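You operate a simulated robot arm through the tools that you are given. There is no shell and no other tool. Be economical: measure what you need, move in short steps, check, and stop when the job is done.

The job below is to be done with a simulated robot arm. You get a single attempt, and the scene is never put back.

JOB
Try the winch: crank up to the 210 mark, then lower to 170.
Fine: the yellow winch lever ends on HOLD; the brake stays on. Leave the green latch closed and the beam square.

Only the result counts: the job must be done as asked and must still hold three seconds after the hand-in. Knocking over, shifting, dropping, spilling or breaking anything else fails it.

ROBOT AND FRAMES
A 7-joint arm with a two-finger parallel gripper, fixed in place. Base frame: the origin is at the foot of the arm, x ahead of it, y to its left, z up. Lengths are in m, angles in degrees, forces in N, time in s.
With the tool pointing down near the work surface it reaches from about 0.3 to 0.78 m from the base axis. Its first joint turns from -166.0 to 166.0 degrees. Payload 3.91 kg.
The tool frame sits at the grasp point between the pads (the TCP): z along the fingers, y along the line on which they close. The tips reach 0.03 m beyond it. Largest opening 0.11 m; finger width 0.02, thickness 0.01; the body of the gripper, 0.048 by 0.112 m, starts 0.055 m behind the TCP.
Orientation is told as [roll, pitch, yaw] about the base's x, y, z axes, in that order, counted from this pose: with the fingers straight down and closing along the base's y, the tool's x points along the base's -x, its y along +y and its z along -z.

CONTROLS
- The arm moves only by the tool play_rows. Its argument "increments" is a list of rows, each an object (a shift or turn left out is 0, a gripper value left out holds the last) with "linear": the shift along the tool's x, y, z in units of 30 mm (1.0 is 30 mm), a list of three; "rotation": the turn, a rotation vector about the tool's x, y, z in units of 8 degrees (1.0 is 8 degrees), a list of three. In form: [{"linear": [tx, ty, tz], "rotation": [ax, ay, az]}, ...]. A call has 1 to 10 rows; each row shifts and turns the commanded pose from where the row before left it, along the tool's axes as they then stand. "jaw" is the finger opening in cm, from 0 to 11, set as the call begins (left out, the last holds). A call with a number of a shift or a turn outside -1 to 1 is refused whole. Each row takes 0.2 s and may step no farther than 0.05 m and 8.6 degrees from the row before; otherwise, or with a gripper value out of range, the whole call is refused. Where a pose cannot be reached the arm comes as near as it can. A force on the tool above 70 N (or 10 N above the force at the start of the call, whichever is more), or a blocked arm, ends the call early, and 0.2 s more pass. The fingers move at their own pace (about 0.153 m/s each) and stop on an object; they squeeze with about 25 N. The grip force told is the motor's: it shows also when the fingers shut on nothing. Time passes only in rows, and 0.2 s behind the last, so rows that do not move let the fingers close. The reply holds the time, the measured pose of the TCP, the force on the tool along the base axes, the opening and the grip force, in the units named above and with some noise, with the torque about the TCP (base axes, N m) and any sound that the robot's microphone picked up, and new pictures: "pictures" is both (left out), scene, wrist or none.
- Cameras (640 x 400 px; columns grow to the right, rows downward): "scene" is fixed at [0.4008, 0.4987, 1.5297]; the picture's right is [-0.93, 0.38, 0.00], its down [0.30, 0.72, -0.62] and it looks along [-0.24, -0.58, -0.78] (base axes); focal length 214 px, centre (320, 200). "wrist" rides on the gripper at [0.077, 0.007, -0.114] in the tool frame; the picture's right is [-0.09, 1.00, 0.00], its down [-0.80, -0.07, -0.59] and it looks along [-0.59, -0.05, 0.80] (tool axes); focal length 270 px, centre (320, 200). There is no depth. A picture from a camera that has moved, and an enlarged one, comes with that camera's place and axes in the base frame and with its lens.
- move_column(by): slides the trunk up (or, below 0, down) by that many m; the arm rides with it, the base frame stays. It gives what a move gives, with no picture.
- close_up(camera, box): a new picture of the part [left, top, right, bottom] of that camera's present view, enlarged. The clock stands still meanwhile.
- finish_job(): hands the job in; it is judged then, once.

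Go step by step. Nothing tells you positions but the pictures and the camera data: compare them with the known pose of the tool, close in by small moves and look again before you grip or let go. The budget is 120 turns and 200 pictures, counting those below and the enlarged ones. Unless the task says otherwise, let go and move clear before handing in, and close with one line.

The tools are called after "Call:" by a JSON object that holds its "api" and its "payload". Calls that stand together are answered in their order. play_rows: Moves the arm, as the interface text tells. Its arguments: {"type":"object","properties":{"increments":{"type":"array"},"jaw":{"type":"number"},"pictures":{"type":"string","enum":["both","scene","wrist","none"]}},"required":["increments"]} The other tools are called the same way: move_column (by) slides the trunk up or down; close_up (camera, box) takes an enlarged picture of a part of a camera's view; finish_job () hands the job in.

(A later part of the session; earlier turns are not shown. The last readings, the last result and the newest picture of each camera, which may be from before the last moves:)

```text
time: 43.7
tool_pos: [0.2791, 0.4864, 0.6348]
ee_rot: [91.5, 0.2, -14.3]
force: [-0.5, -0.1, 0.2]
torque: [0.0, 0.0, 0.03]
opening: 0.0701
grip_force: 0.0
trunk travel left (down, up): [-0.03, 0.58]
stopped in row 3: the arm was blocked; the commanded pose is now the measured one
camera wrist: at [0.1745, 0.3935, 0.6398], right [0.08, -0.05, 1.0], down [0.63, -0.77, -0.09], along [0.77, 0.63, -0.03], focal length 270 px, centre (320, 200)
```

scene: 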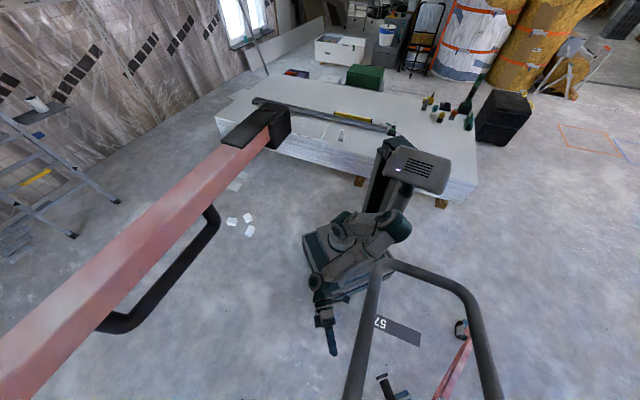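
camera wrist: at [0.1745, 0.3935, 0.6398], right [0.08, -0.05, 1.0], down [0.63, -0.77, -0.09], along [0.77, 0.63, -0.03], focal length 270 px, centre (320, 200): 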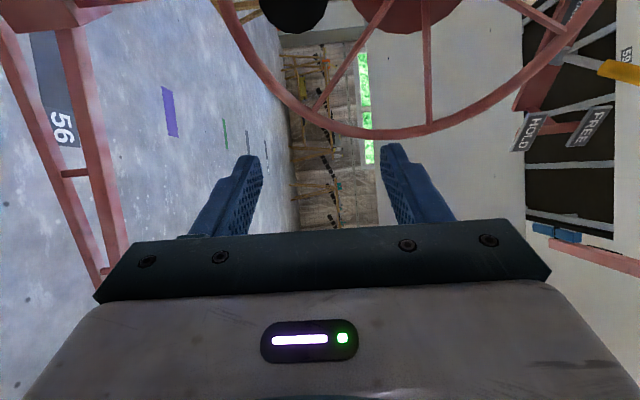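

The solver swings away when the arm is too folded. The jaws open vertically, so I can instead go forward beside the grip at x≈0.30 and slide in sideways with the fingers straddling it.

Call:
{"api": "play_rows", "payload": {"increments": [{"linear": [0, -0.1, 1]}, {"linear": [0, -0.1, 1]}, {"linear": [0, -0.1, 1]}, {"linear": [0, -0.1, 0.9]}, {"rotation": [0, 1, 0]}], "pictures": "both"}}

```text
time: 44.9
tool_pos: [0.3119, 0.5965, 0.6317]
ee_rot: [91.5, 0.0, -6.0]
force: [-0.1, -0.1, 0.2]
torque: [-0.03, -0.03, 0.0]
opening: 0.07
grip_force: 0.0
out of reach, approached as far as the arm can: row 3, 4
trunk travel left (down, up): [-0.03, 0.58]
camera wrist: at [0.2223, 0.4906, 0.6355], right [0.08, -0.04, 1.0], down [0.74, -0.67, -0.09], along [0.67, 0.74, -0.03], focal length 270 px, centre (320, 200)
```

scene: 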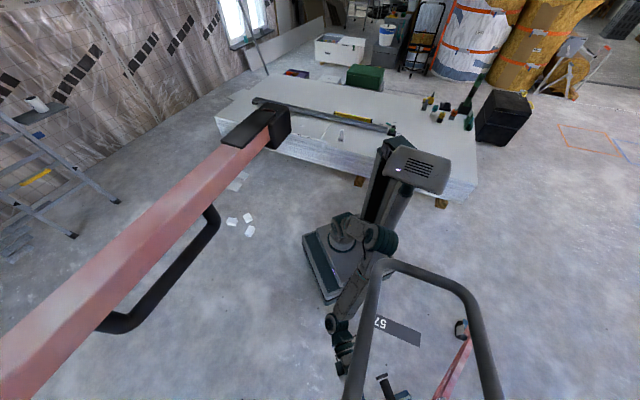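
wrist: 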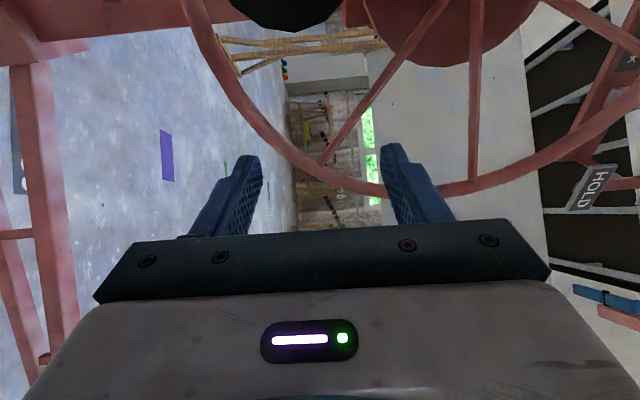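

Call:
{"api": "play_rows", "payload": {"increments": [{"linear": [0.8, 0, 0.1]}, {"linear": [0.8, 0, 0.1]}, {"linear": [0.8, 0, 0.1]}], "pictures": "wrist"}}

```text
time: 45.7
tool_pos: [0.2386, 0.6128, 0.6327]
ee_rot: [91.4, 0.1, -6.0]
force: [0.9, -0.2, 0.7]
torque: [-0.02, 0.03, 0.01]
opening: 0.0702
grip_force: 0.0
trunk travel left (down, up): [-0.03, 0.58]
camera wrist: at [0.1498, 0.5064, 0.6365], right [0.08, -0.03, 1.0], down [0.73, -0.67, -0.09], along [0.67, 0.74, -0.03], focal length 270 px, centre (320, 200)
```

wrist: 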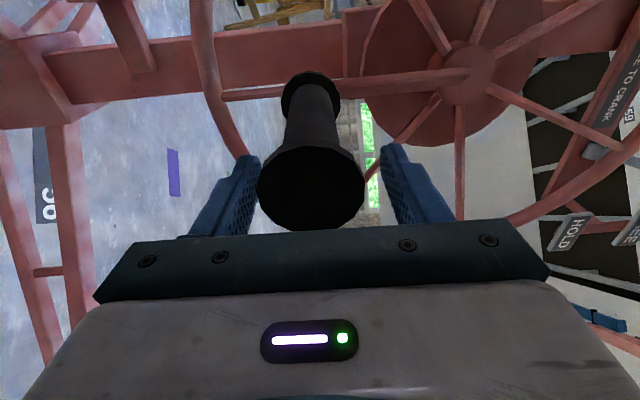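

The grip is between the fingers. A bit more sideways, then close.

Call:
{"api": "play_rows", "payload": {"increments": [{"linear": [0.7, -0.05, 0.1]}], "pictures": "wrist"}}

Call:
{"api": "play_rows", "payload": {"increments": [{}, {}], "jaw": 0, "pictures": "wrist"}}

```text
time: 46.1
tool_pos: [0.2225, 0.6179, 0.6337]
ee_rot: [91.3, 0.1, -5.4]
force: [-0.5, 0.9, -0.1]
torque: [-0.05, -0.02, 0.02]
opening: 0.07
grip_force: 0.1
out of reach, approached as far as the arm can: row 1
trunk travel left (down, up): [-0.03, 0.58]
camera wrist: at [0.1344, 0.5097, 0.6381], right [0.09, -0.03, 1.0], down [0.74, -0.67, -0.08], along [0.67, 0.75, -0.03], focal length 270 px, centre (320, 200)
```

wrist: 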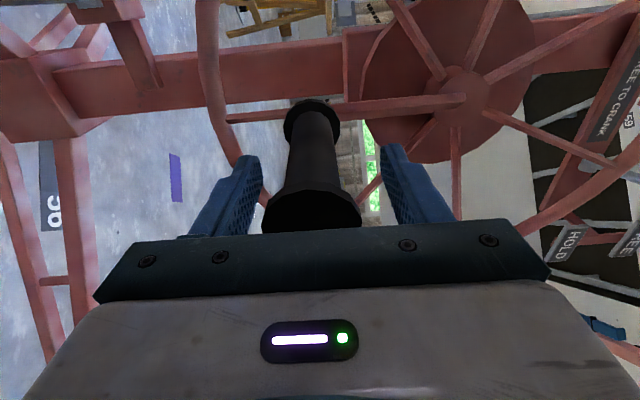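

```text
time: 46.7
tool_pos: [0.2237, 0.617, 0.6309]
ee_rot: [90.9, -0.1, -5.4]
force: [-3.6, -2.0, -17.9]
torque: [0.21, -0.01, -0.26]
opening: 0.0418
grip_force: 45.2
trunk travel left (down, up): [-0.03, 0.58]
camera wrist: at [0.1344, 0.51, 0.6355], right [0.09, -0.02, 1.0], down [0.74, -0.67, -0.08], along [0.67, 0.75, -0.04], focal length 270 px, centre (320, 200)
```

wrist: 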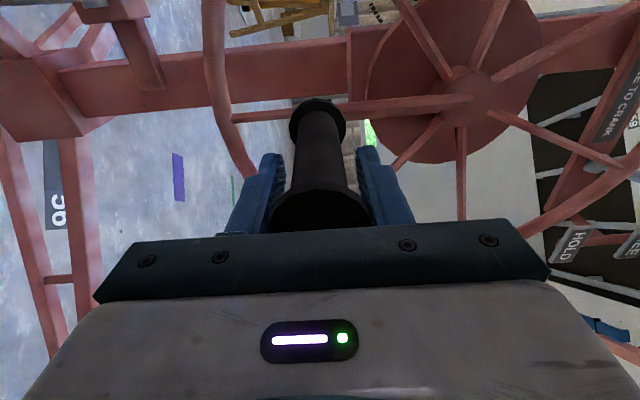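

I've got the grip (42 mm opening). I'll test a small crank motion toward +x along the arc.

Call:
{"api": "play_rows", "payload": {"increments": [{"linear": [-0.4, 0.05, 0]}, {"linear": [-0.4, 0.1, 0]}, {"linear": [-0.4, 0.15, 0]}, {}], "pictures": "both"}}

```text
time: 47.7
tool_pos: [0.2609, 0.6143, 0.6369]
ee_rot: [91.0, 0.1, -6.2]
force: [3.4, 0.5, -43.8]
torque: [1.89, -0.22, 0.51]
opening: 0.0419
grip_force: 44.6
trunk travel left (down, up): [-0.03, 0.58]
camera wrist: at [0.1718, 0.5078, 0.6419], right [0.09, -0.03, 1.0], down [0.73, -0.68, -0.08], along [0.68, 0.74, -0.04], focal length 270 px, centre (320, 200)
```

scene: 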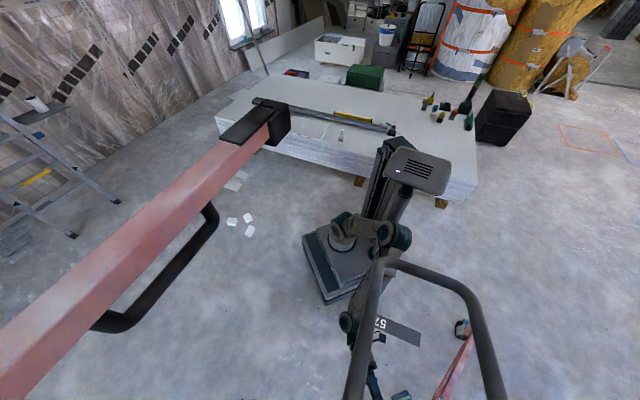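
wrist: 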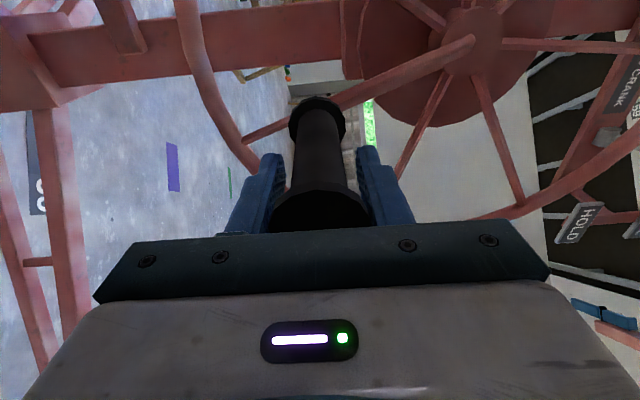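

The wheel turned freely and the beam appears to have moved up slightly in the scene, so this direction looks like "up". There's a vertical side load (−44 N), so I'll ease down to find the true arc.

Call:
{"api": "play_rows", "payload": {"increments": [{"linear": [0, -0.2, 0]}, {}], "pictures": "none"}}

Call:
{"api": "close_up", "payload": {"camera": "scene", "box": [0, 100, 300, 400]}}

```text
time: 48.3
tool_pos: [0.2599, 0.6141, 0.6369]
ee_rot: [91.6, 0.0, -5.9]
force: [-4.6, -10.6, -18.4]
torque: [-0.33, 0.0, -0.55]
opening: 0.0417
grip_force: 45.4
trunk travel left (down, up): [-0.03, 0.58]
```

```text
1.33 times, centred on (150, 250) of scene
camera zoom: at [0.4008, 0.4987, 1.5297], right [-0.93, 0.38, 0.0], down [0.3, 0.72, -0.62], along [-0.24, -0.58, -0.78], focal length 286 px, centre (547, 133)
```

zoom: 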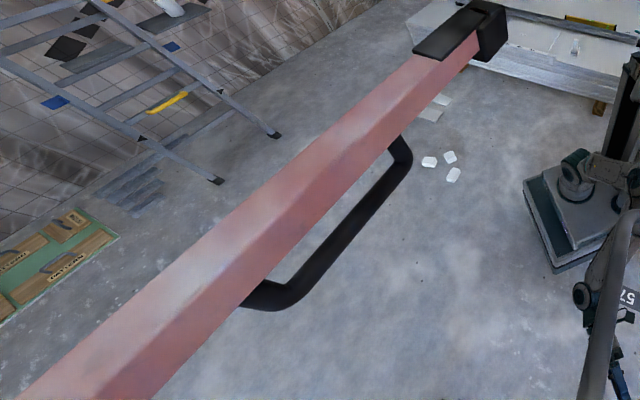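

The true arc fits center (0.225, 0.741) with radius about 0.11. I'll crank through the next quarter with corrections.

Call:
{"api": "play_rows", "payload": {"increments": [{"linear": [-0.9, 0.31, 0.1]}, {"linear": [-0.74, 0.69, 0.085]}, {"linear": [-0.52, 0.87, 0.06]}, {"linear": [-0.26, 0.98, 0.03]}, {}], "pictures": "both"}}

```text
time: 49.5
tool_pos: [0.3402, 0.6099, 0.7198]
ee_rot: [91.4, 0.2, -7.0]
force: [23.7, -32.3, -14.1]
torque: [0.14, -0.04, 0.37]
opening: 0.0418
grip_force: 45.2
trunk travel left (down, up): [-0.03, 0.58]
camera wrist: at [0.2486, 0.5031, 0.724], right [0.09, -0.04, 1.0], down [0.72, -0.68, -0.09], along [0.68, 0.73, -0.03], focal length 270 px, centre (320, 200)
```

scene: 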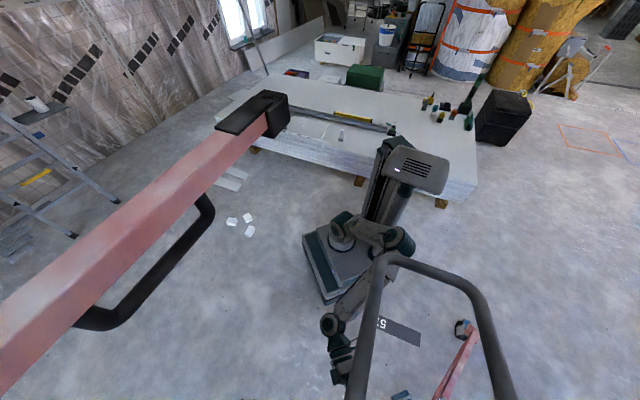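
wrist: 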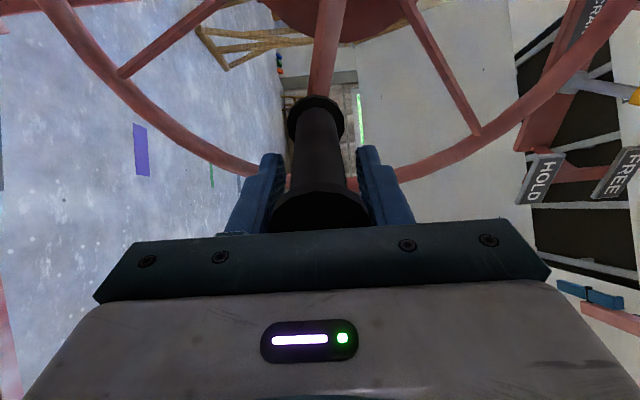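

The cradle is rising. Continuing the crank with corrections (centre x about 0.2275, back off along y a bit).

Call:
{"api": "play_rows", "payload": {"increments": [{"linear": [-0.2, 1, -0.2]}, {"linear": [0.24, 1, -0.05]}, {"linear": [0.5, 0.9, -0.06]}, {"linear": [0.73, 0.72, -0.08]}, {}], "pictures": "none"}}

```text
time: 50.2
tool_pos: [0.3365, 0.6085, 0.7874]
ee_rot: [91.7, 0.1, -7.0]
force: [57.1, 44.2, 15.5]
torque: [-1.02, 0.08, 1.18]
opening: 0.0421
grip_force: 44.8
trunk travel left (down, up): [-0.03, 0.58]
stopped in row 3: the force on the tool passed its limit at 76 N (the readings are from after the stop); the commanded pose is now the measured one
```

Call:
{"api": "play_rows", "payload": {"increments": [{}], "pictures": "scene"}}

```text
time: 50.6
tool_pos: [0.3326, 0.6069, 0.7879]
ee_rot: [91.9, 0.2, -6.6]
force: [55.8, 49.9, 21.2]
torque: [-1.17, 0.03, 1.59]
opening: 0.0421
grip_force: 44.6
trunk travel left (down, up): [-0.03, 0.58]
```

scene: 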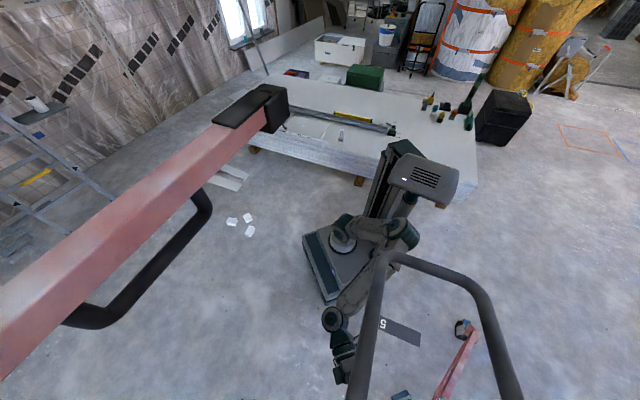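

Call:
{"api": "play_rows", "payload": {"increments": [{"linear": [-0.35, 0.1, 0.2]}, {}], "pictures": "none"}}

```text
time: 51.2
tool_pos: [0.3309, 0.6059, 0.7905]
ee_rot: [91.9, 0.1, -5.0]
force: [-33.8, 2.2, -27.4]
torque: [-0.14, 0.11, -1.87]
opening: 0.0417
grip_force: 45.3
trunk travel left (down, up): [-0.03, 0.58]
```

Call:
{"api": "play_rows", "payload": {"increments": [{"linear": [0.65, 0.85, -0.06]}, {"linear": [0.77, 0.7, -0.09]}, {"linear": [0.94, 0.46, -0.1]}, {}], "pictures": "none"}}

```text
time: 52.0
tool_pos: [0.3082, 0.6079, 0.8376]
ee_rot: [90.3, -2.2, -9.2]
force: [-64.5, 36.1, 6.4]
torque: [-0.45, 0.08, -1.66]
opening: 0.0414
grip_force: 44.9
trunk travel left (down, up): [-0.03, 0.58]
stopped in row 4: the force on the tool passed its limit at 82 N (the readings are from after the stop); the commanded pose is now the measured one
```

The arm configuration can't follow the circle toward −x. Before letting go, I'll check whether the wheel holds by itself: ease back a little and read the force.

Call:
{"api": "play_rows", "payload": {"increments": [{"linear": [-0.3, -0.2, -0.1]}, {}], "pictures": "both"}}

```text
time: 52.7
tool_pos: [0.3751, 0.5593, 0.8379]
ee_rot: [91.6, -2.2, -14.8]
force: [0.7, 2.4, -1.5]
torque: [0.09, 0.01, -0.06]
opening: 0.0
grip_force: 37.7
trunk travel left (down, up): [-0.03, 0.58]
stopped in row 2: the force on the tool passed its limit at 295 N (the readings are from after the stop); the commanded pose is now the measured one
camera wrist: at [0.2715, 0.4673, 0.8396], right [0.04, -0.04, 1.0], down [0.63, -0.78, -0.06], along [0.78, 0.63, -0.01], focal length 270 px, centre (320, 200)
```

scene: 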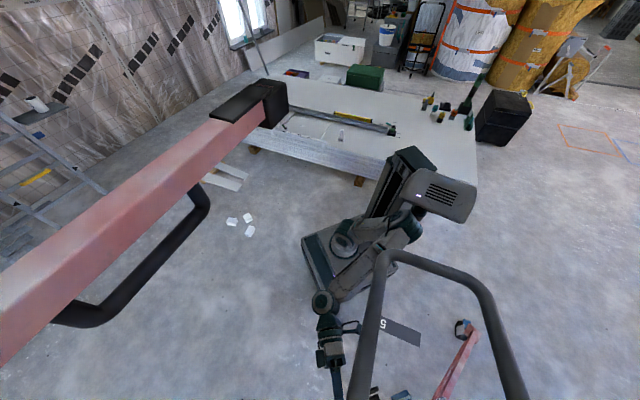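
wrist: 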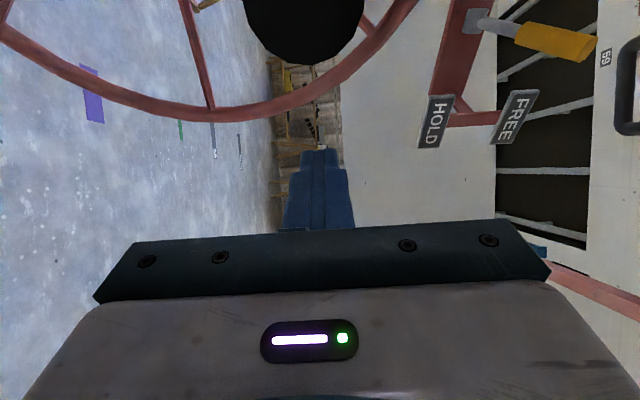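

The gripper slipped off the handle under stress, but the wheel stayed put by itself, so the winch is self-holding. I'll back off, lower, and return the fingers to vertical to restore the better arm configuration.

Call:
{"api": "play_rows", "payload": {"increments": [{"linear": [0, 0, -1]}, {"linear": [0, -1, -1]}, {"linear": [0, -1, -0.5]}, {"linear": [0, -1, 0], "rotation": [1, 0, 0]}, {"linear": [0, 0, 0], "rotation": [1, 0, 0]}, {"rotation": [1, 0, 0]}, {"rotation": [1, 0, 0]}, {"rotation": [1, 0, 0]}, {"rotation": [1, 0, 0]}, {"rotation": [1, 0, 0]}], "jaw": 7, "pictures": "none"}}

Call:
{"api": "play_rows", "payload": {"increments": [{"rotation": [1, 0, 0]}, {"rotation": [1, 0, 0]}, {"rotation": [1, 0, 0]}, {"rotation": [0.4, 0, 0]}]}}

```text
time: 53.0
tool_pos: [0.4091, 0.3873, 0.8996]
ee_rot: [100.4, 2.2, -20.7]
force: [0.2, 2.6, 3.2]
torque: [-0.19, 0.11, -0.06]
opening: 0.0697
grip_force: 0.1
trunk travel left (down, up): [-0.03, 0.58]
stopped in row 1: the arm was blocked; the commanded pose is now the measured one
```

```text
time: 54.0
tool_pos: [0.4035, 0.4358, 0.8786]
ee_rot: [70.0, 0.2, -19.8]
force: [1.9, -1.1, 0.9]
torque: [-0.03, 0.02, 0.1]
opening: 0.0699
grip_force: 0.0
trunk travel left (down, up): [-0.03, 0.58]
camera wrist: at [0.2939, 0.3616, 0.924], right [0.2, 0.29, 0.94], down [0.56, -0.82, 0.13], along [0.81, 0.5, -0.33], focal length 270 px, centre (320, 200)
```

scene: 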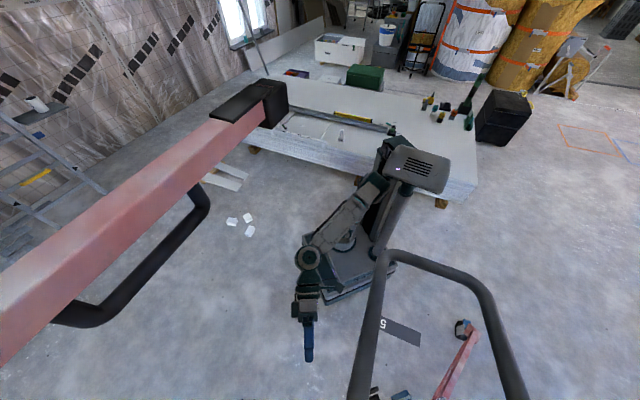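
wrist: 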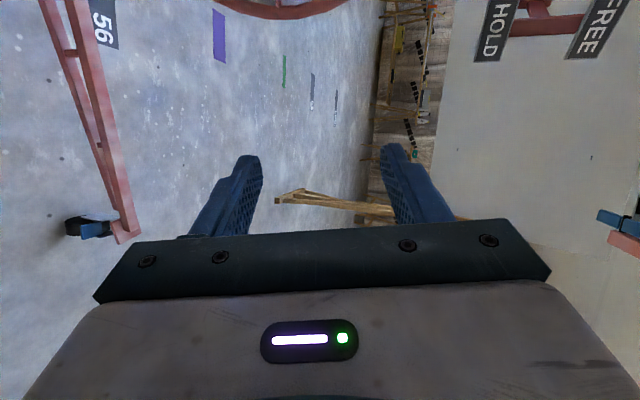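

Call:
{"api": "play_rows", "payload": {"increments": [{"linear": [0, -1, 0]}, {"linear": [0, -1, 0]}, {"linear": [0, -1, 0.3]}, {"linear": [0, -1, 0.3]}, {"rotation": [1, 0, 0]}, {"rotation": [1, 0, 0]}, {"rotation": [1, 0, 0]}, {"rotation": [1, 0, 0]}, {"rotation": [1, 0, 0]}, {"rotation": [1, 0, 0]}], "pictures": "none"}}

Call:
{"api": "play_rows", "payload": {"increments": [{"rotation": [1, 0, 0]}, {"rotation": [1, 0, 0]}, {"rotation": [0.5, 0, 0]}]}}

```text
time: 56.2
tool_pos: [0.3929, 0.4171, 0.7548]
ee_rot: [21.7, 0.0, -19.6]
force: [0.3, -0.5, -0.2]
torque: [0.0, 0.0, 0.04]
opening: 0.0699
grip_force: 0.1
trunk travel left (down, up): [-0.03, 0.58]
```

```text
time: 57.0
tool_pos: [0.3923, 0.4188, 0.7557]
ee_rot: [1.6, 0.0, -19.6]
force: [-0.4, -0.2, -1.4]
torque: [-0.02, 0.0, 0.0]
opening: 0.0698
grip_force: 0.0
trunk travel left (down, up): [-0.03, 0.58]
camera wrist: at [0.3201, 0.447, 0.8707], right [0.42, 0.91, 0.03], down [0.73, -0.35, 0.59], along [0.55, -0.23, -0.81], focal length 270 px, centre (320, 200)
```

scene: 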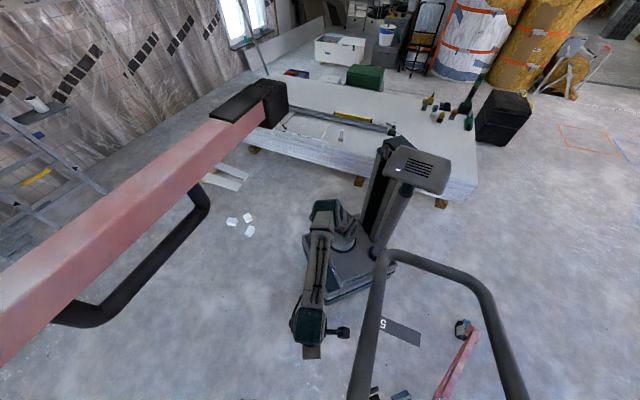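
wrist: 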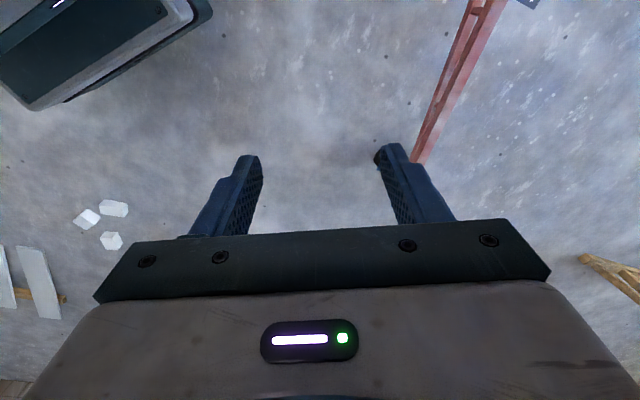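

The elbow-up configuration is restored. Next I'll yaw to 90° and tilt about 45° so the fingers flank the handle left and right, a posture that worked well earlier.

Call:
{"api": "play_rows", "payload": {"increments": [{"rotation": [0, 0, -1]}, {"rotation": [0, 0, -1]}, {"rotation": [0, 0, -1]}, {"rotation": [0, 0, -1]}, {"rotation": [0, 0, -1]}, {"rotation": [0, 0, -1]}, {"rotation": [0, 0, -1]}, {"rotation": [0, 0, -1]}, {"rotation": [0, 0, -1]}, {"rotation": [0, 0, -1]}], "pictures": "none"}}

Call:
{"api": "play_rows", "payload": {"increments": [{"rotation": [0, 0, -1]}, {"rotation": [0, 0, -1]}, {"rotation": [0, 0, -1]}, {"rotation": [0, 0, -0.7]}, {"linear": [0, 1, 0], "rotation": [0, -1, 0]}, {"linear": [0, 1, 0], "rotation": [0, -1, 0]}, {"linear": [0, 1, 0], "rotation": [0, -1, 0]}, {"rotation": [0, -1, 0]}, {"rotation": [0, -1, 0]}]}}

```text
time: 59.2
tool_pos: [0.3902, 0.4187, 0.7549]
ee_rot: [0.3, -1.6, 60.6]
force: [0.1, 0.4, -0.3]
torque: [-0.02, 0.06, 0.0]
opening: 0.0701
grip_force: 0.1
trunk travel left (down, up): [-0.03, 0.58]
```

```text
time: 61.2
tool_pos: [0.3008, 0.4193, 0.7567]
ee_rot: [-0.8, -41.7, 90.5]
force: [-0.2, 0.1, 0.3]
torque: [-0.04, -0.01, 0.02]
opening: 0.0698
grip_force: 0.1
trunk travel left (down, up): [-0.03, 0.58]
camera wrist: at [0.2933, 0.2846, 0.7904], right [-1.0, 0.07, 0.05], down [0.06, 0.2, 0.98], along [0.05, 0.98, -0.21], focal length 270 px, centre (320, 200)
```

scene: 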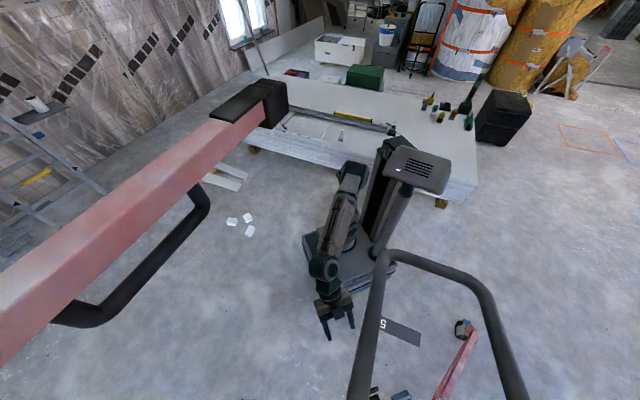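
wrist: 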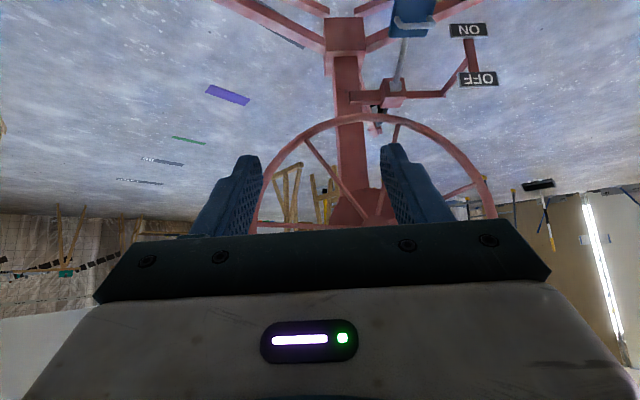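

This posture works well. The cradle rose about 9 cm for 0.4 turn (about 0.2 m/turn). Moving to just above and in front of the handle at about (0.305, 0.60, 0.837).

Call:
{"api": "play_rows", "payload": {"increments": [{"linear": [-0.92, 0, -0.08]}, {"linear": [-0.92, 0, -0.08]}, {"linear": [-0.92, 0, -0.08]}, {"linear": [-0.92, 0, -0.08]}, {"linear": [-0.92, 0, -0.08]}, {"linear": [-0.92, 0, -0.08]}, {"linear": [-0.85, 0, -0.08]}], "pictures": "wrist"}}

```text
time: 62.8
tool_pos: [0.3006, 0.5528, 0.8966]
ee_rot: [-0.7, -41.6, 90.5]
force: [0.3, -0.5, 0.1]
torque: [-0.01, 0.0, 0.02]
opening: 0.07
grip_force: 0.1
trunk travel left (down, up): [-0.03, 0.58]
camera wrist: at [0.2924, 0.4173, 0.9308], right [-1.0, 0.07, 0.05], down [0.06, 0.2, 0.98], along [0.05, 0.98, -0.21], focal length 270 px, centre (320, 200)
```

wrist: 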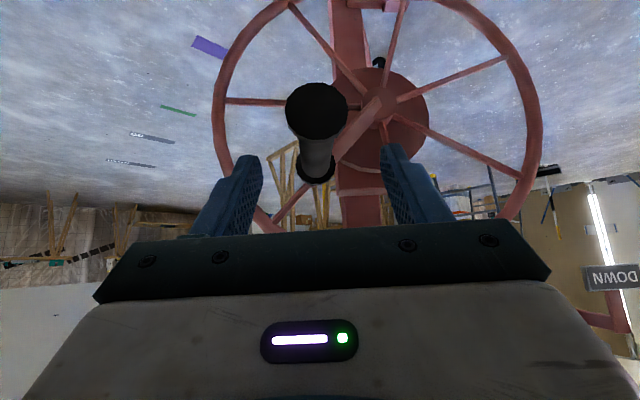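

Handle at about (0.304, 0.60, 0.836); circle centre refined to (0.228, 0.747), radius 0.115. Advancing along the fingers onto it and closing.

Call:
{"api": "play_rows", "payload": {"increments": [{"linear": [0, -0.1, 0.9]}, {"linear": [0.05, 0, 0.9]}, {"linear": [0.05, 0, 0.95]}], "pictures": "wrist"}}

Call:
{"api": "play_rows", "payload": {"increments": [{}, {}], "jaw": 0, "pictures": "wrist"}}

```text
time: 63.6
tool_pos: [0.3048, 0.6025, 0.8294]
ee_rot: [-0.7, -41.6, 90.4]
force: [-0.9, -0.3, 0.0]
torque: [0.02, 0.02, 0.01]
opening: 0.0701
grip_force: 0.0
trunk travel left (down, up): [-0.03, 0.58]
camera wrist: at [0.2959, 0.4676, 0.8636], right [-1.0, 0.06, 0.05], down [0.06, 0.2, 0.98], along [0.05, 0.98, -0.21], focal length 270 px, centre (320, 200)
```

wrist: 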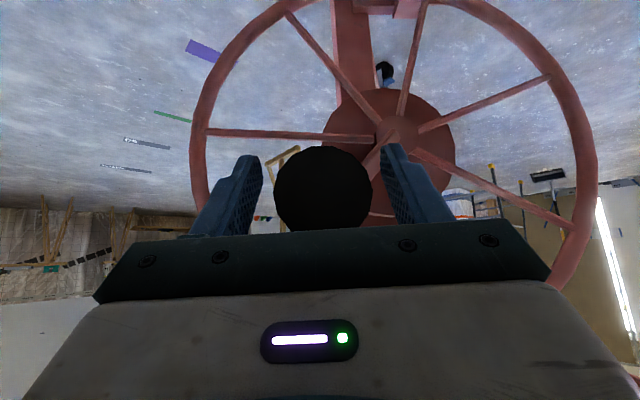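

```text
time: 64.2
tool_pos: [0.3023, 0.6018, 0.8279]
ee_rot: [-0.6, -41.5, 90.7]
force: [-9.9, 0.7, -2.1]
torque: [-0.38, -0.04, -0.01]
opening: 0.0419
grip_force: 44.9
trunk travel left (down, up): [-0.03, 0.58]
camera wrist: at [0.2942, 0.4679, 0.8636], right [-1.0, 0.06, 0.05], down [0.06, 0.2, 0.98], along [0.05, 0.98, -0.21], focal length 270 px, centre (320, 200)
```

wrist: 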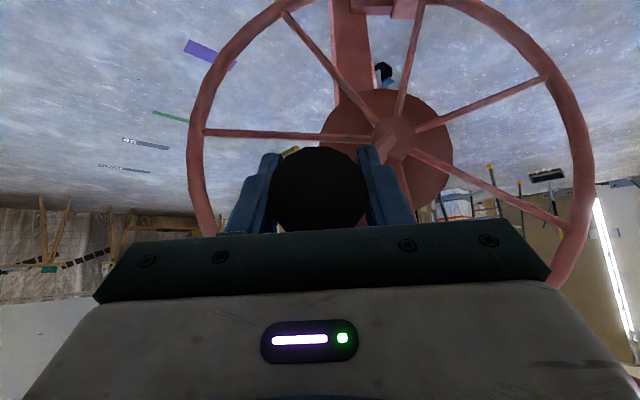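

Gripped. Now crank in 15° steps, starting with four.

Call:
{"api": "play_rows", "payload": {"increments": [{"linear": [-0.362, 0.839, -0.406]}, {"linear": [-0.206, 0.951, -0.231]}, {"linear": [-0.035, 0.999, -0.039]}, {"linear": [0.138, 0.978, 0.155]}, {}], "pictures": "both"}}

```text
time: 65.1
tool_pos: [0.2005, 0.6107, 0.8607]
ee_rot: [-0.8, -43.1, 90.9]
force: [-4.5, 28.9, -2.6]
torque: [0.87, -0.09, 0.29]
opening: 0.042
grip_force: 44.9
trunk travel left (down, up): [-0.03, 0.58]
stopped in row 4: the force on the tool passed its limit at 70 N (the readings are from after the stop); the commanded pose is now the measured one
camera wrist: at [0.1933, 0.4754, 0.8922], right [-1.0, 0.06, 0.05], down [0.06, 0.18, 0.98], along [0.05, 0.98, -0.18], focal length 270 px, centre (320, 200)
```

scene: 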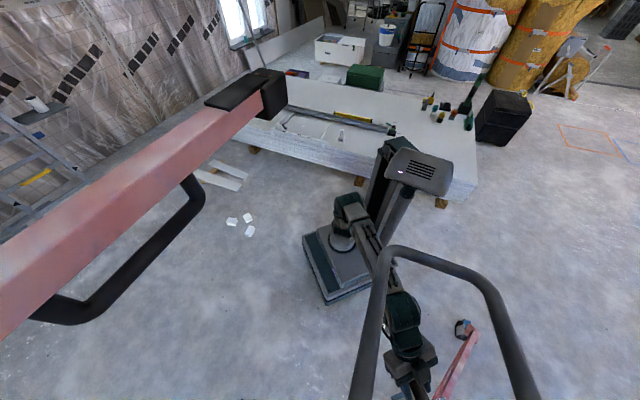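
wrist: 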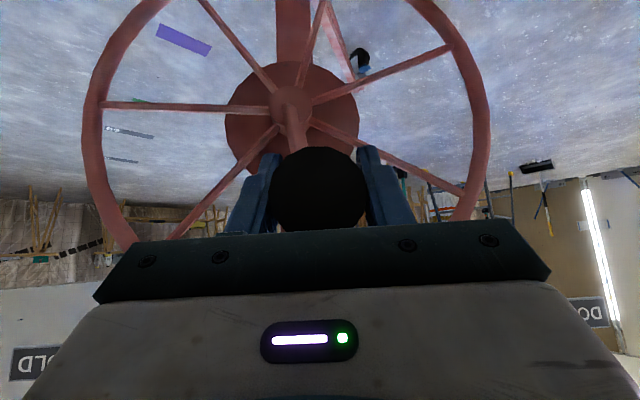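

The wheel plane is slightly skewed (dy ≈ −0.08 dx); I'll include that and continue.

Call:
{"api": "play_rows", "payload": {"increments": [{"linear": [0.037, 0.956, 0.36]}, {"linear": [0.301, 0.848, 0.44]}, {"linear": [0.445, 0.682, 0.581]}, {"linear": [0.559, 0.469, 0.684]}, {"linear": [0.634, 0.225, 0.739]}], "pictures": "none"}}

```text
time: 66.3
tool_pos: [0.1009, 0.6186, 0.7634]
ee_rot: [-0.8, -43.1, 91.4]
force: [-29.6, -43.5, 11.2]
torque: [-0.91, -0.15, -0.19]
opening: 0.0422
grip_force: 45.1
trunk travel left (down, up): [-0.03, 0.58]
```

Call:
{"api": "play_rows", "payload": {"increments": [{"linear": [0.765, 0.1, 0.656]}, {"linear": [0.658, -0.259, 0.707]}, {"linear": [0.606, -0.5, 0.619]}, {"linear": [0.512, -0.707, 0.49]}, {"linear": [0.384, -0.866, 0.327]}], "pictures": "none"}}

```text
time: 67.5
tool_pos: [0.1815, 0.6115, 0.6322]
ee_rot: [-0.7, -41.9, 90.4]
force: [-22.5, -0.9, -50.8]
torque: [1.62, -0.12, -0.09]
opening: 0.0416
grip_force: 45.2
trunk travel left (down, up): [-0.03, 0.58]
```

Refit: centre (0.217, 0.744), radius 0.1176. Continuing.

Call:
{"api": "play_rows", "payload": {"increments": [{"linear": [0.307, -0.984, 0.23]}, {"linear": [0.008, -0.997, -0.111]}, {"linear": [-0.16, -0.945, -0.294]}, {"linear": [-0.319, -0.832, -0.458]}, {"linear": [-0.457, -0.664, -0.593]}, {"linear": [-0.565, -0.454, -0.689]}], "pictures": "scene"}}

```text
time: 68.9
tool_pos: [0.3328, 0.5998, 0.7098]
ee_rot: [-1.0, -43.3, 90.4]
force: [27.9, -5.7, -19.1]
torque: [1.61, -0.04, 0.4]
opening: 0.0409
grip_force: 44.9
trunk travel left (down, up): [-0.03, 0.58]
```

scene: 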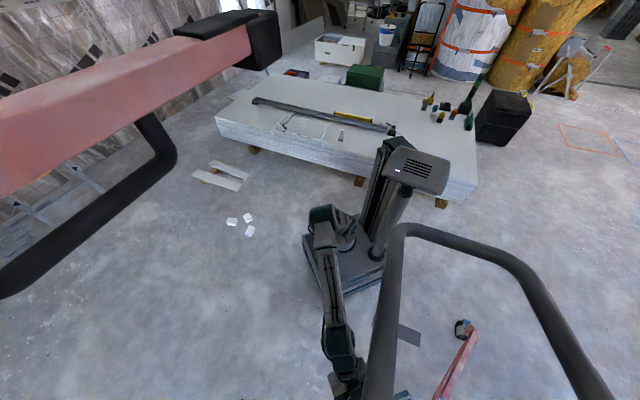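

About 1.2 turns total so far; the cradle is up about 0.2 m. I'll release here (the wheel self-holds), back off, and look up the mast for the scale.

Call:
{"api": "play_rows", "payload": {"increments": [{}, {}, {"linear": [0, 0, -1]}, {"linear": [0, 0, -1]}, {"linear": [0, 0, -1]}, {"linear": [0, 0, -1]}, {"linear": [0.3, 0, -1]}], "jaw": 7, "pictures": "none"}}

Call:
{"api": "play_rows", "payload": {"increments": [{"rotation": [0, -1, 0]}, {"rotation": [0, -1, 0]}, {"rotation": [0, -1, 0]}, {"rotation": [0, -1, 0]}], "pictures": "wrist"}}

```text
time: 70.5
tool_pos: [0.3214, 0.4911, 0.81]
ee_rot: [-0.8, -43.1, 90.7]
force: [0.7, 0.4, -1.3]
torque: [0.0, -0.02, 0.04]
opening: 0.07
grip_force: 0.0
trunk travel left (down, up): [-0.03, 0.58]
```

```text
time: 71.5
tool_pos: [0.3226, 0.4912, 0.8108]
ee_rot: [-2.8, -75.1, 92.6]
force: [0.2, 0.5, 0.4]
torque: [-0.04, 0.01, 0.01]
opening: 0.07
grip_force: 0.1
trunk travel left (down, up): [-0.03, 0.58]
camera wrist: at [0.3149, 0.3594, 0.7664], right [-1.0, 0.02, 0.07], down [0.06, -0.37, 0.93], along [0.05, 0.93, 0.37], focal length 270 px, centre (320, 200)
```

wrist: 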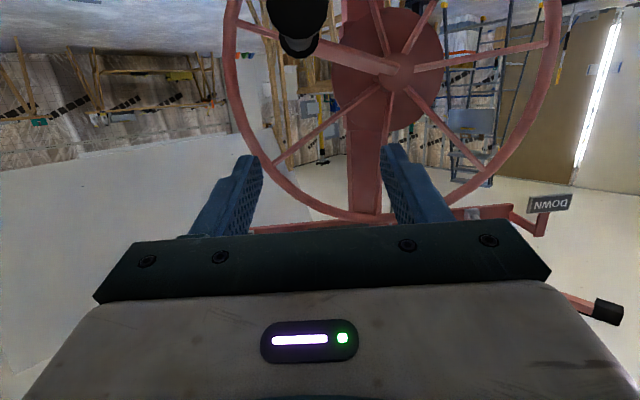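

Call:
{"api": "move_column", "payload": {"by": 0.25}}

Call:
{"api": "close_up", "payload": {"camera": "wrist", "box": [160, 0, 600, 260]}}

```text
time: 74.1
tool_pos: [0.3223, 0.4913, 1.0614]
ee_rot: [-2.5, -75.1, 92.6]
force: [-1.0, 0.3, -0.3]
torque: [-0.04, 0.03, 0.02]
opening: 0.0703
grip_force: 0.1
trunk travel left (down, up): [-0.28, 0.33]
```

```text
1.45 times, centred on (380, 130) of wrist
camera zoom: at [0.3148, 0.3596, 1.0164], right [-1.0, 0.02, 0.07], down [0.06, -0.37, 0.93], along [0.05, 0.93, 0.37], focal length 393 px, centre (233, 302)
```

zoom: 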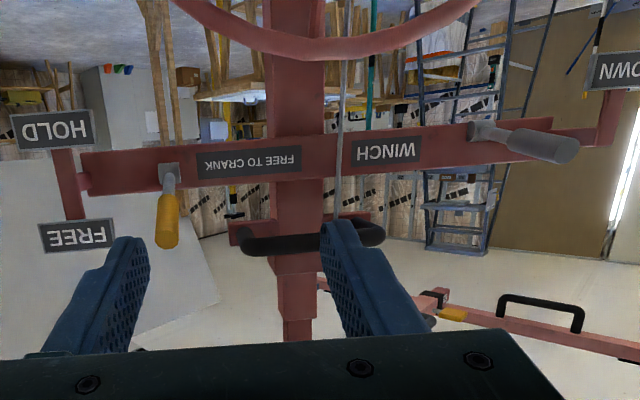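

The yellow lever is up on the FREE side; the mast's inner stage begins to show. I'll raise a bit more to see it.

Call:
{"api": "move_column", "payload": {"by": 0.12}}

Call:
{"api": "close_up", "payload": {"camera": "wrist", "box": [160, 0, 640, 300]}}

```text
time: 75.6
tool_pos: [0.3216, 0.4912, 1.1823]
ee_rot: [-2.6, -75.1, 92.5]
force: [0.4, -0.3, -0.5]
torque: [0.0, 0.01, -0.02]
opening: 0.0702
grip_force: 0.0
trunk travel left (down, up): [-0.4, 0.21]
```

```text
1.33 times, centred on (400, 150) of wrist
camera zoom: at [0.3148, 0.3597, 1.1364], right [-1.0, 0.02, 0.07], down [0.06, -0.37, 0.93], along [0.05, 0.93, 0.37], focal length 360 px, centre (213, 267)
```

zoom: 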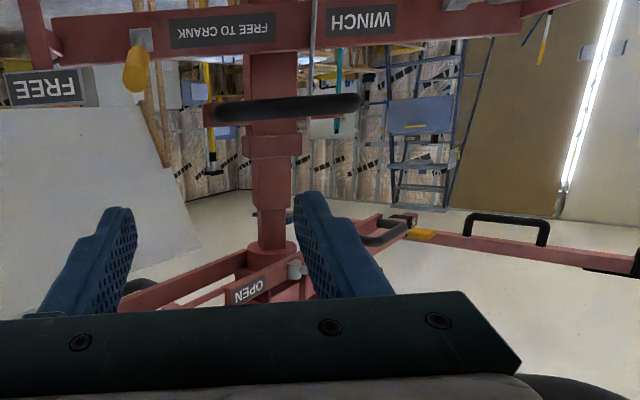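

Call:
{"api": "close_up", "payload": {"camera": "wrist", "box": [290, 60, 400, 230]}}

```text
2.35 times, centred on (345, 145) of wrist
camera zoom: at [0.3148, 0.3597, 1.1364], right [-1.0, 0.02, 0.07], down [0.06, -0.37, 0.93], along [0.05, 0.93, 0.37], focal length 636 px, centre (261, 329)
```

zoom: 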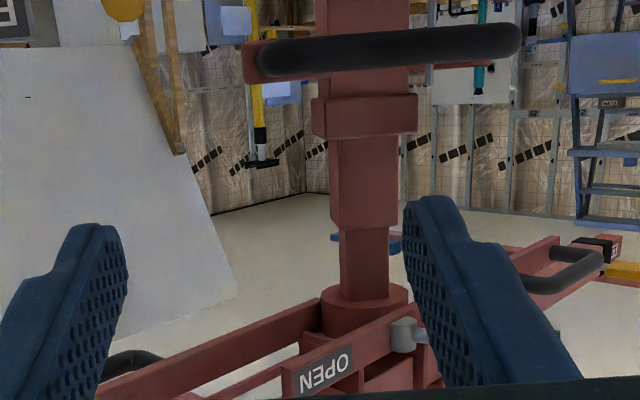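

No numbers on the front or +x faces. I'll look from the −x side.

Call:
{"api": "play_rows", "payload": {"increments": [{"linear": [0, 1, -0.3]}, {"linear": [0, 1, -0.3]}, {"linear": [0, 1, -0.3]}, {"linear": [0, 1, 0]}, {"linear": [0, 1, 0]}, {"linear": [0, 1, 0]}, {"linear": [0, 1, 0]}, {"linear": [0, 1, 0]}, {"linear": [0, 1, 0]}, {"linear": [0, 1, 0]}], "pictures": "both"}}

```text
time: 77.9
tool_pos: [0.0746, 0.4732, 1.1657]
ee_rot: [26.7, -70.4, 62.6]
force: [-0.7, -0.1, 0.6]
torque: [0.0, -0.02, 0.0]
opening: 0.07
grip_force: 0.0
trunk travel left (down, up): [-0.4, 0.21]
stopped in row 10: the arm was blocked; the commanded pose is now the measured one
camera wrist: at [0.0563, 0.3409, 1.1282], right [-0.97, 0.06, 0.23], down [0.2, -0.33, 0.92], along [0.14, 0.94, 0.31], focal length 270 px, centre (320, 200)
```

scene: 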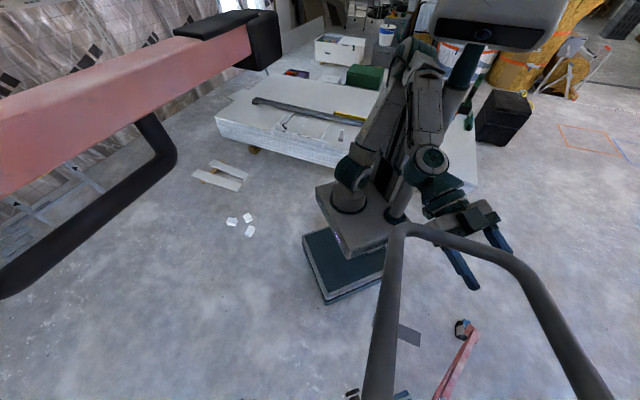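
wrist: 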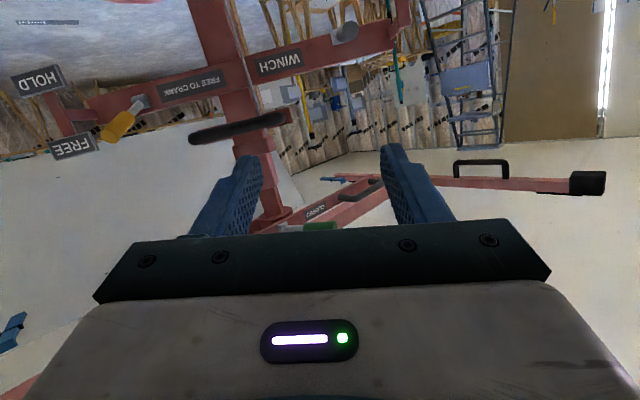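

Call:
{"api": "close_up", "payload": {"camera": "wrist", "box": [170, 20, 410, 240]}}

```text
1.82 times, centred on (290, 130) of wrist
camera zoom: at [0.0563, 0.3409, 1.1282], right [-0.97, 0.06, 0.23], down [0.2, -0.33, 0.92], along [0.14, 0.94, 0.31], focal length 491 px, centre (374, 327)
```

zoom: 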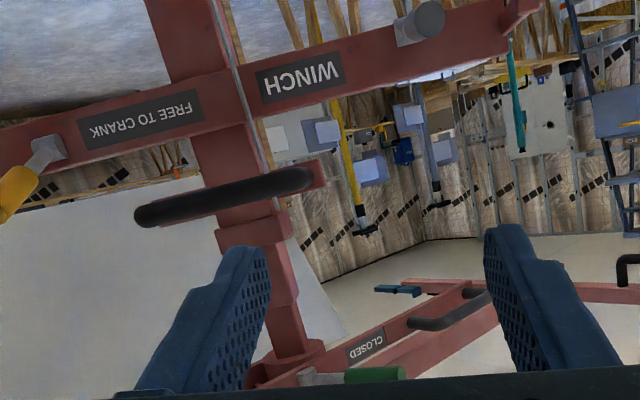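

Call:
{"api": "close_up", "payload": {"camera": "wrist", "box": [0, 0, 160, 100]}}

Call:
{"api": "close_up", "payload": {"camera": "wrist", "box": [200, 100, 290, 230]}}

```text
4.00 times, centred on (80, 50) of wrist
camera zoom: at [0.0563, 0.3409, 1.1282], right [-0.97, 0.06, 0.23], down [0.2, -0.33, 0.92], along [0.14, 0.94, 0.31], focal length 1081 px, centre (1280, 800)
```

zoom: 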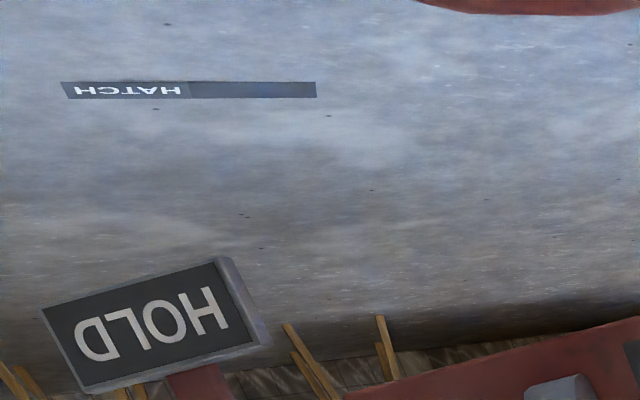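

```text
3.08 times, centred on (245, 165) of wrist
camera zoom: at [0.0563, 0.3409, 1.1282], right [-0.97, 0.06, 0.23], down [0.2, -0.33, 0.92], along [0.14, 0.94, 0.31], focal length 832 px, centre (551, 308)
```

zoom: 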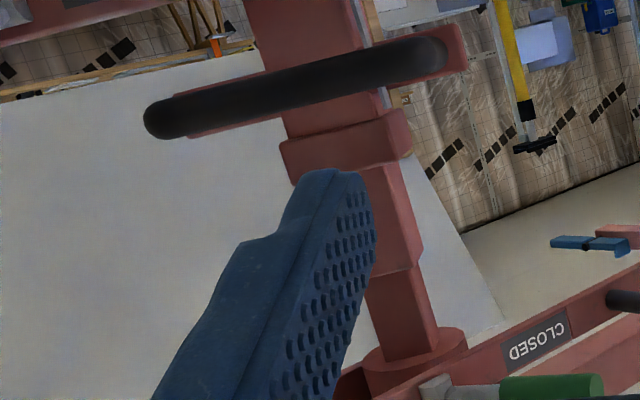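

No stickers are visible yet. The scale marks (like the "120" sticker style) are probably on tube parts still hidden, so I'll go back and crank roughly two more turns, then look again.

Call:
{"api": "move_column", "payload": {"by": -0.37}}

Call:
{"api": "play_rows", "payload": {"increments": [{"rotation": [0, 0, -1]}, {"rotation": [0, 1, 0]}, {"rotation": [0, 1, 0]}, {"rotation": [0, 1, 0]}, {"rotation": [0, 1, 0]}, {"linear": [0, -1, 0]}, {"linear": [0, -1, 0]}, {"linear": [0, -1, 0]}, {"linear": [0, -1, 0]}], "pictures": "wrist"}}

```text
time: 79.8
tool_pos: [0.0997, 0.4834, 0.95]
ee_rot: [39.4, -63.7, 51.0]
force: [-0.8, -0.8, -0.1]
torque: [-0.01, 0.02, -0.01]
opening: 0.07
grip_force: 0.1
trunk travel left (down, up): [-0.215, 0.395]
stopped: the arm was blocked; the commanded pose is now the measured one
```

```text
time: 81.8
tool_pos: [0.2188, 0.4813, 0.9355]
ee_rot: [10.7, -37.3, 83.5]
force: [-0.5, -0.7, 0.4]
torque: [-0.03, -0.03, -0.02]
opening: 0.07
grip_force: 0.0
trunk travel left (down, up): [-0.215, 0.395]
camera wrist: at [0.2178, 0.3503, 0.9801], right [-0.98, 0.07, 0.2], down [0.21, 0.27, 0.94], along [0.01, 0.96, -0.28], focal length 270 px, centre (320, 200)
```

wrist: 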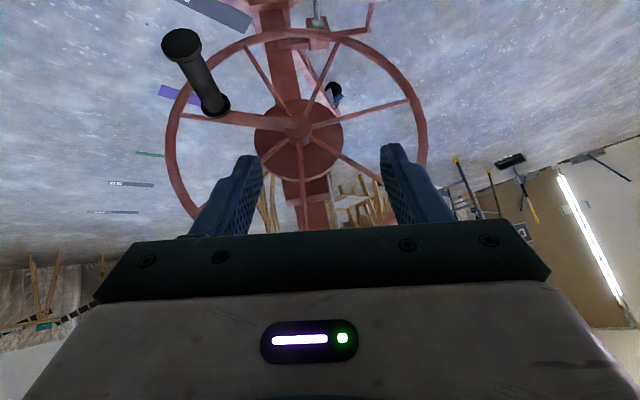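

Call:
{"api": "play_rows", "payload": {"increments": [{"rotation": [0, 0, -0.75]}, {"rotation": [0, 0.2, -0.75]}, {"linear": [0, -1, 0]}, {"linear": [0, -1, 0]}, {"linear": [0, -1, 0]}, {"linear": [0, -0.8, 0]}], "pictures": "none"}}

Call:
{"api": "move_column", "payload": {"by": -0.185}}

Call:
{"api": "play_rows", "payload": {"increments": [{}], "pictures": "wrist"}}

```text
time: 83.2
tool_pos: [0.3327, 0.5014, 0.9348]
ee_rot: [1.5, -37.0, 98.8]
force: [-0.2, -0.5, -0.5]
torque: [-0.02, 0.0, 0.0]
opening: 0.0702
grip_force: 0.0
trunk travel left (down, up): [-0.215, 0.395]
```

```text
time: 85.2
tool_pos: [0.3312, 0.5025, 0.7485]
ee_rot: [1.5, -36.9, 98.9]
force: [1.0, 0.1, -0.5]
torque: [-0.02, 0.01, -0.03]
opening: 0.0699
grip_force: 0.1
trunk travel left (down, up): [-0.03, 0.58]
```

```text
time: 85.6
tool_pos: [0.3322, 0.5009, 0.7504]
ee_rot: [1.6, -37.1, 98.8]
force: [0.1, -1.1, 0.1]
torque: [0.03, -0.04, -0.02]
opening: 0.0702
grip_force: 0.2
trunk travel left (down, up): [-0.03, 0.58]
camera wrist: at [0.3472, 0.3714, 0.7952], right [-0.99, -0.1, 0.07], down [0.04, 0.29, 0.96], along [-0.12, 0.95, -0.29], focal length 270 px, centre (320, 200)
```

wrist: 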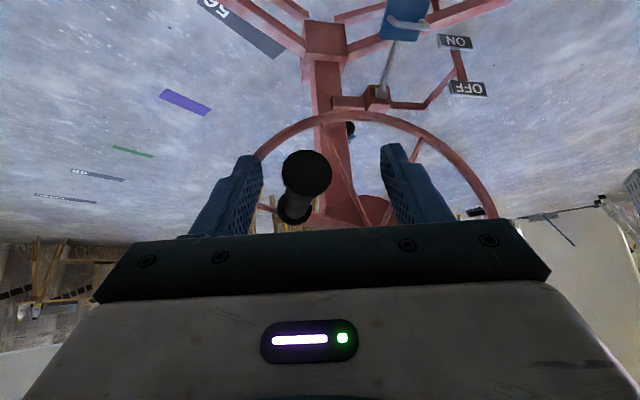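

Call:
{"api": "play_rows", "payload": {"increments": [{"rotation": [0.63, 0, 0.85]}, {"rotation": [0, -0.65, 0]}, {"linear": [-0.78, 0, 0.26]}, {"linear": [-0.78, 0, 0.26]}], "pictures": "wrist"}}

```text
time: 86.6
tool_pos: [0.3307, 0.5467, 0.7698]
ee_rot: [1.7, -42.0, 90.0]
force: [-0.3, -0.1, 0.5]
torque: [-0.02, 0.0, 0.0]
opening: 0.07
grip_force: 0.1
trunk travel left (down, up): [-0.03, 0.58]
camera wrist: at [0.3283, 0.4123, 0.8032], right [-1.0, 0.04, 0.08], down [0.09, 0.2, 0.98], along [0.03, 0.98, -0.2], focal length 270 px, centre (320, 200)
```

wrist: 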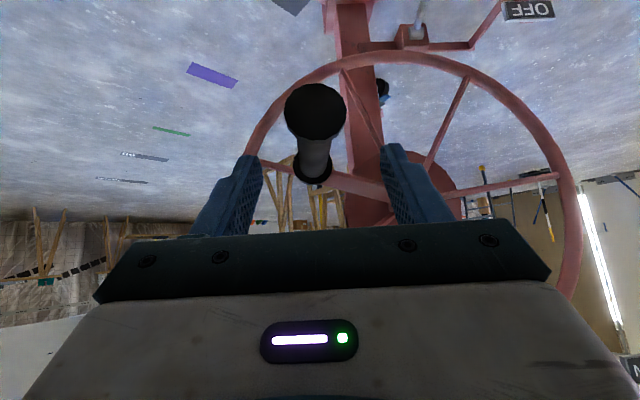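

Call:
{"api": "play_rows", "payload": {"increments": [{"linear": [0, 0, 0.9]}, {"linear": [0, 0, 0.9]}, {"linear": [0, 0, 0.85]}], "pictures": "none"}}

Call:
{"api": "play_rows", "payload": {"increments": [{}, {}], "jaw": 0, "pictures": "wrist"}}

```text
time: 87.4
tool_pos: [0.3281, 0.5987, 0.7098]
ee_rot: [1.8, -42.0, 90.1]
force: [-0.2, -0.1, -0.3]
torque: [0.0, 0.0, -0.02]
opening: 0.0698
grip_force: 0.1
trunk travel left (down, up): [-0.03, 0.58]
```

```text
time: 88.0
tool_pos: [0.3315, 0.6004, 0.7092]
ee_rot: [1.6, -42.2, 90.0]
force: [20.2, 20.1, 4.3]
torque: [-0.01, 0.01, -0.16]
opening: 0.0401
grip_force: 44.8
trunk travel left (down, up): [-0.03, 0.58]
camera wrist: at [0.3267, 0.4645, 0.7429], right [-1.0, 0.05, 0.08], down [0.09, 0.2, 0.98], along [0.03, 0.98, -0.2], focal length 270 px, centre (320, 200)
```

wrist: 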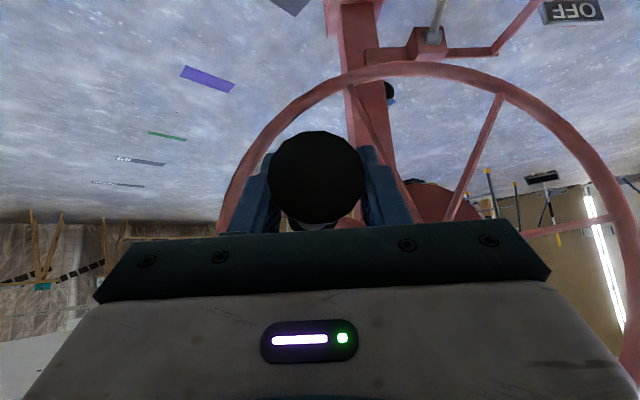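

Gripped again at θ≈73°. Cranking on.

Call:
{"api": "play_rows", "payload": {"increments": [{"linear": [-0.71, -0.25, -0.69]}, {"linear": [-0.672, 0.087, -0.734]}, {"linear": [-0.651, 0.335, -0.681]}, {"linear": [-0.588, 0.562, -0.584]}, {"linear": [-0.485, 0.754, -0.448]}, {"linear": [-0.353, 0.895, -0.284]}], "pictures": "none"}}

```text
time: 89.4
tool_pos: [0.2582, 0.6068, 0.8646]
ee_rot: [1.7, -42.7, 90.2]
force: [10.3, -3.6, 11.2]
torque: [0.06, -0.05, -2.52]
opening: 0.0382
grip_force: 44.9
trunk travel left (down, up): [-0.03, 0.58]
```

Call:
{"api": "play_rows", "payload": {"increments": [{"linear": [-0.196, 0.979, -0.1]}, {"linear": [-0.027, 0.999, 0.089]}, {"linear": [0.144, 0.954, 0.274]}, {"linear": [0.305, 0.847, 0.439]}, {"linear": [0.447, 0.686, 0.577]}, {"linear": [0.56, 0.479, 0.677]}, {"linear": [0.635, 0.242, 0.733]}], "pictures": "none"}}

```text
time: 91.0
tool_pos: [0.0984, 0.6206, 0.765]
ee_rot: [1.7, -41.8, 90.2]
force: [-24.0, 41.2, 10.9]
torque: [-1.38, 0.16, -1.6]
opening: 0.038
grip_force: 45.1
trunk travel left (down, up): [-0.03, 0.58]
```

Call:
{"api": "play_rows", "payload": {"increments": [{"linear": [0.571, 0.09, 0.83]}, {"linear": [0.662, -0.264, 0.702]}, {"linear": [0.611, -0.499, 0.617]}, {"linear": [0.519, -0.702, 0.491]}, {"linear": [0.395, -0.859, 0.334]}, {"linear": [0.35, -0.961, 0.27]}, {"linear": [0.077, -1, -0.034]}], "pictures": "none"}}

```text
time: 92.6
tool_pos: [0.2253, 0.6099, 0.6315]
ee_rot: [1.1, -43.0, 90.4]
force: [-8.4, -9.7, 53.9]
torque: [-0.11, -0.12, 0.03]
opening: 0.0386
grip_force: 45.2
trunk travel left (down, up): [-0.03, 0.58]
```

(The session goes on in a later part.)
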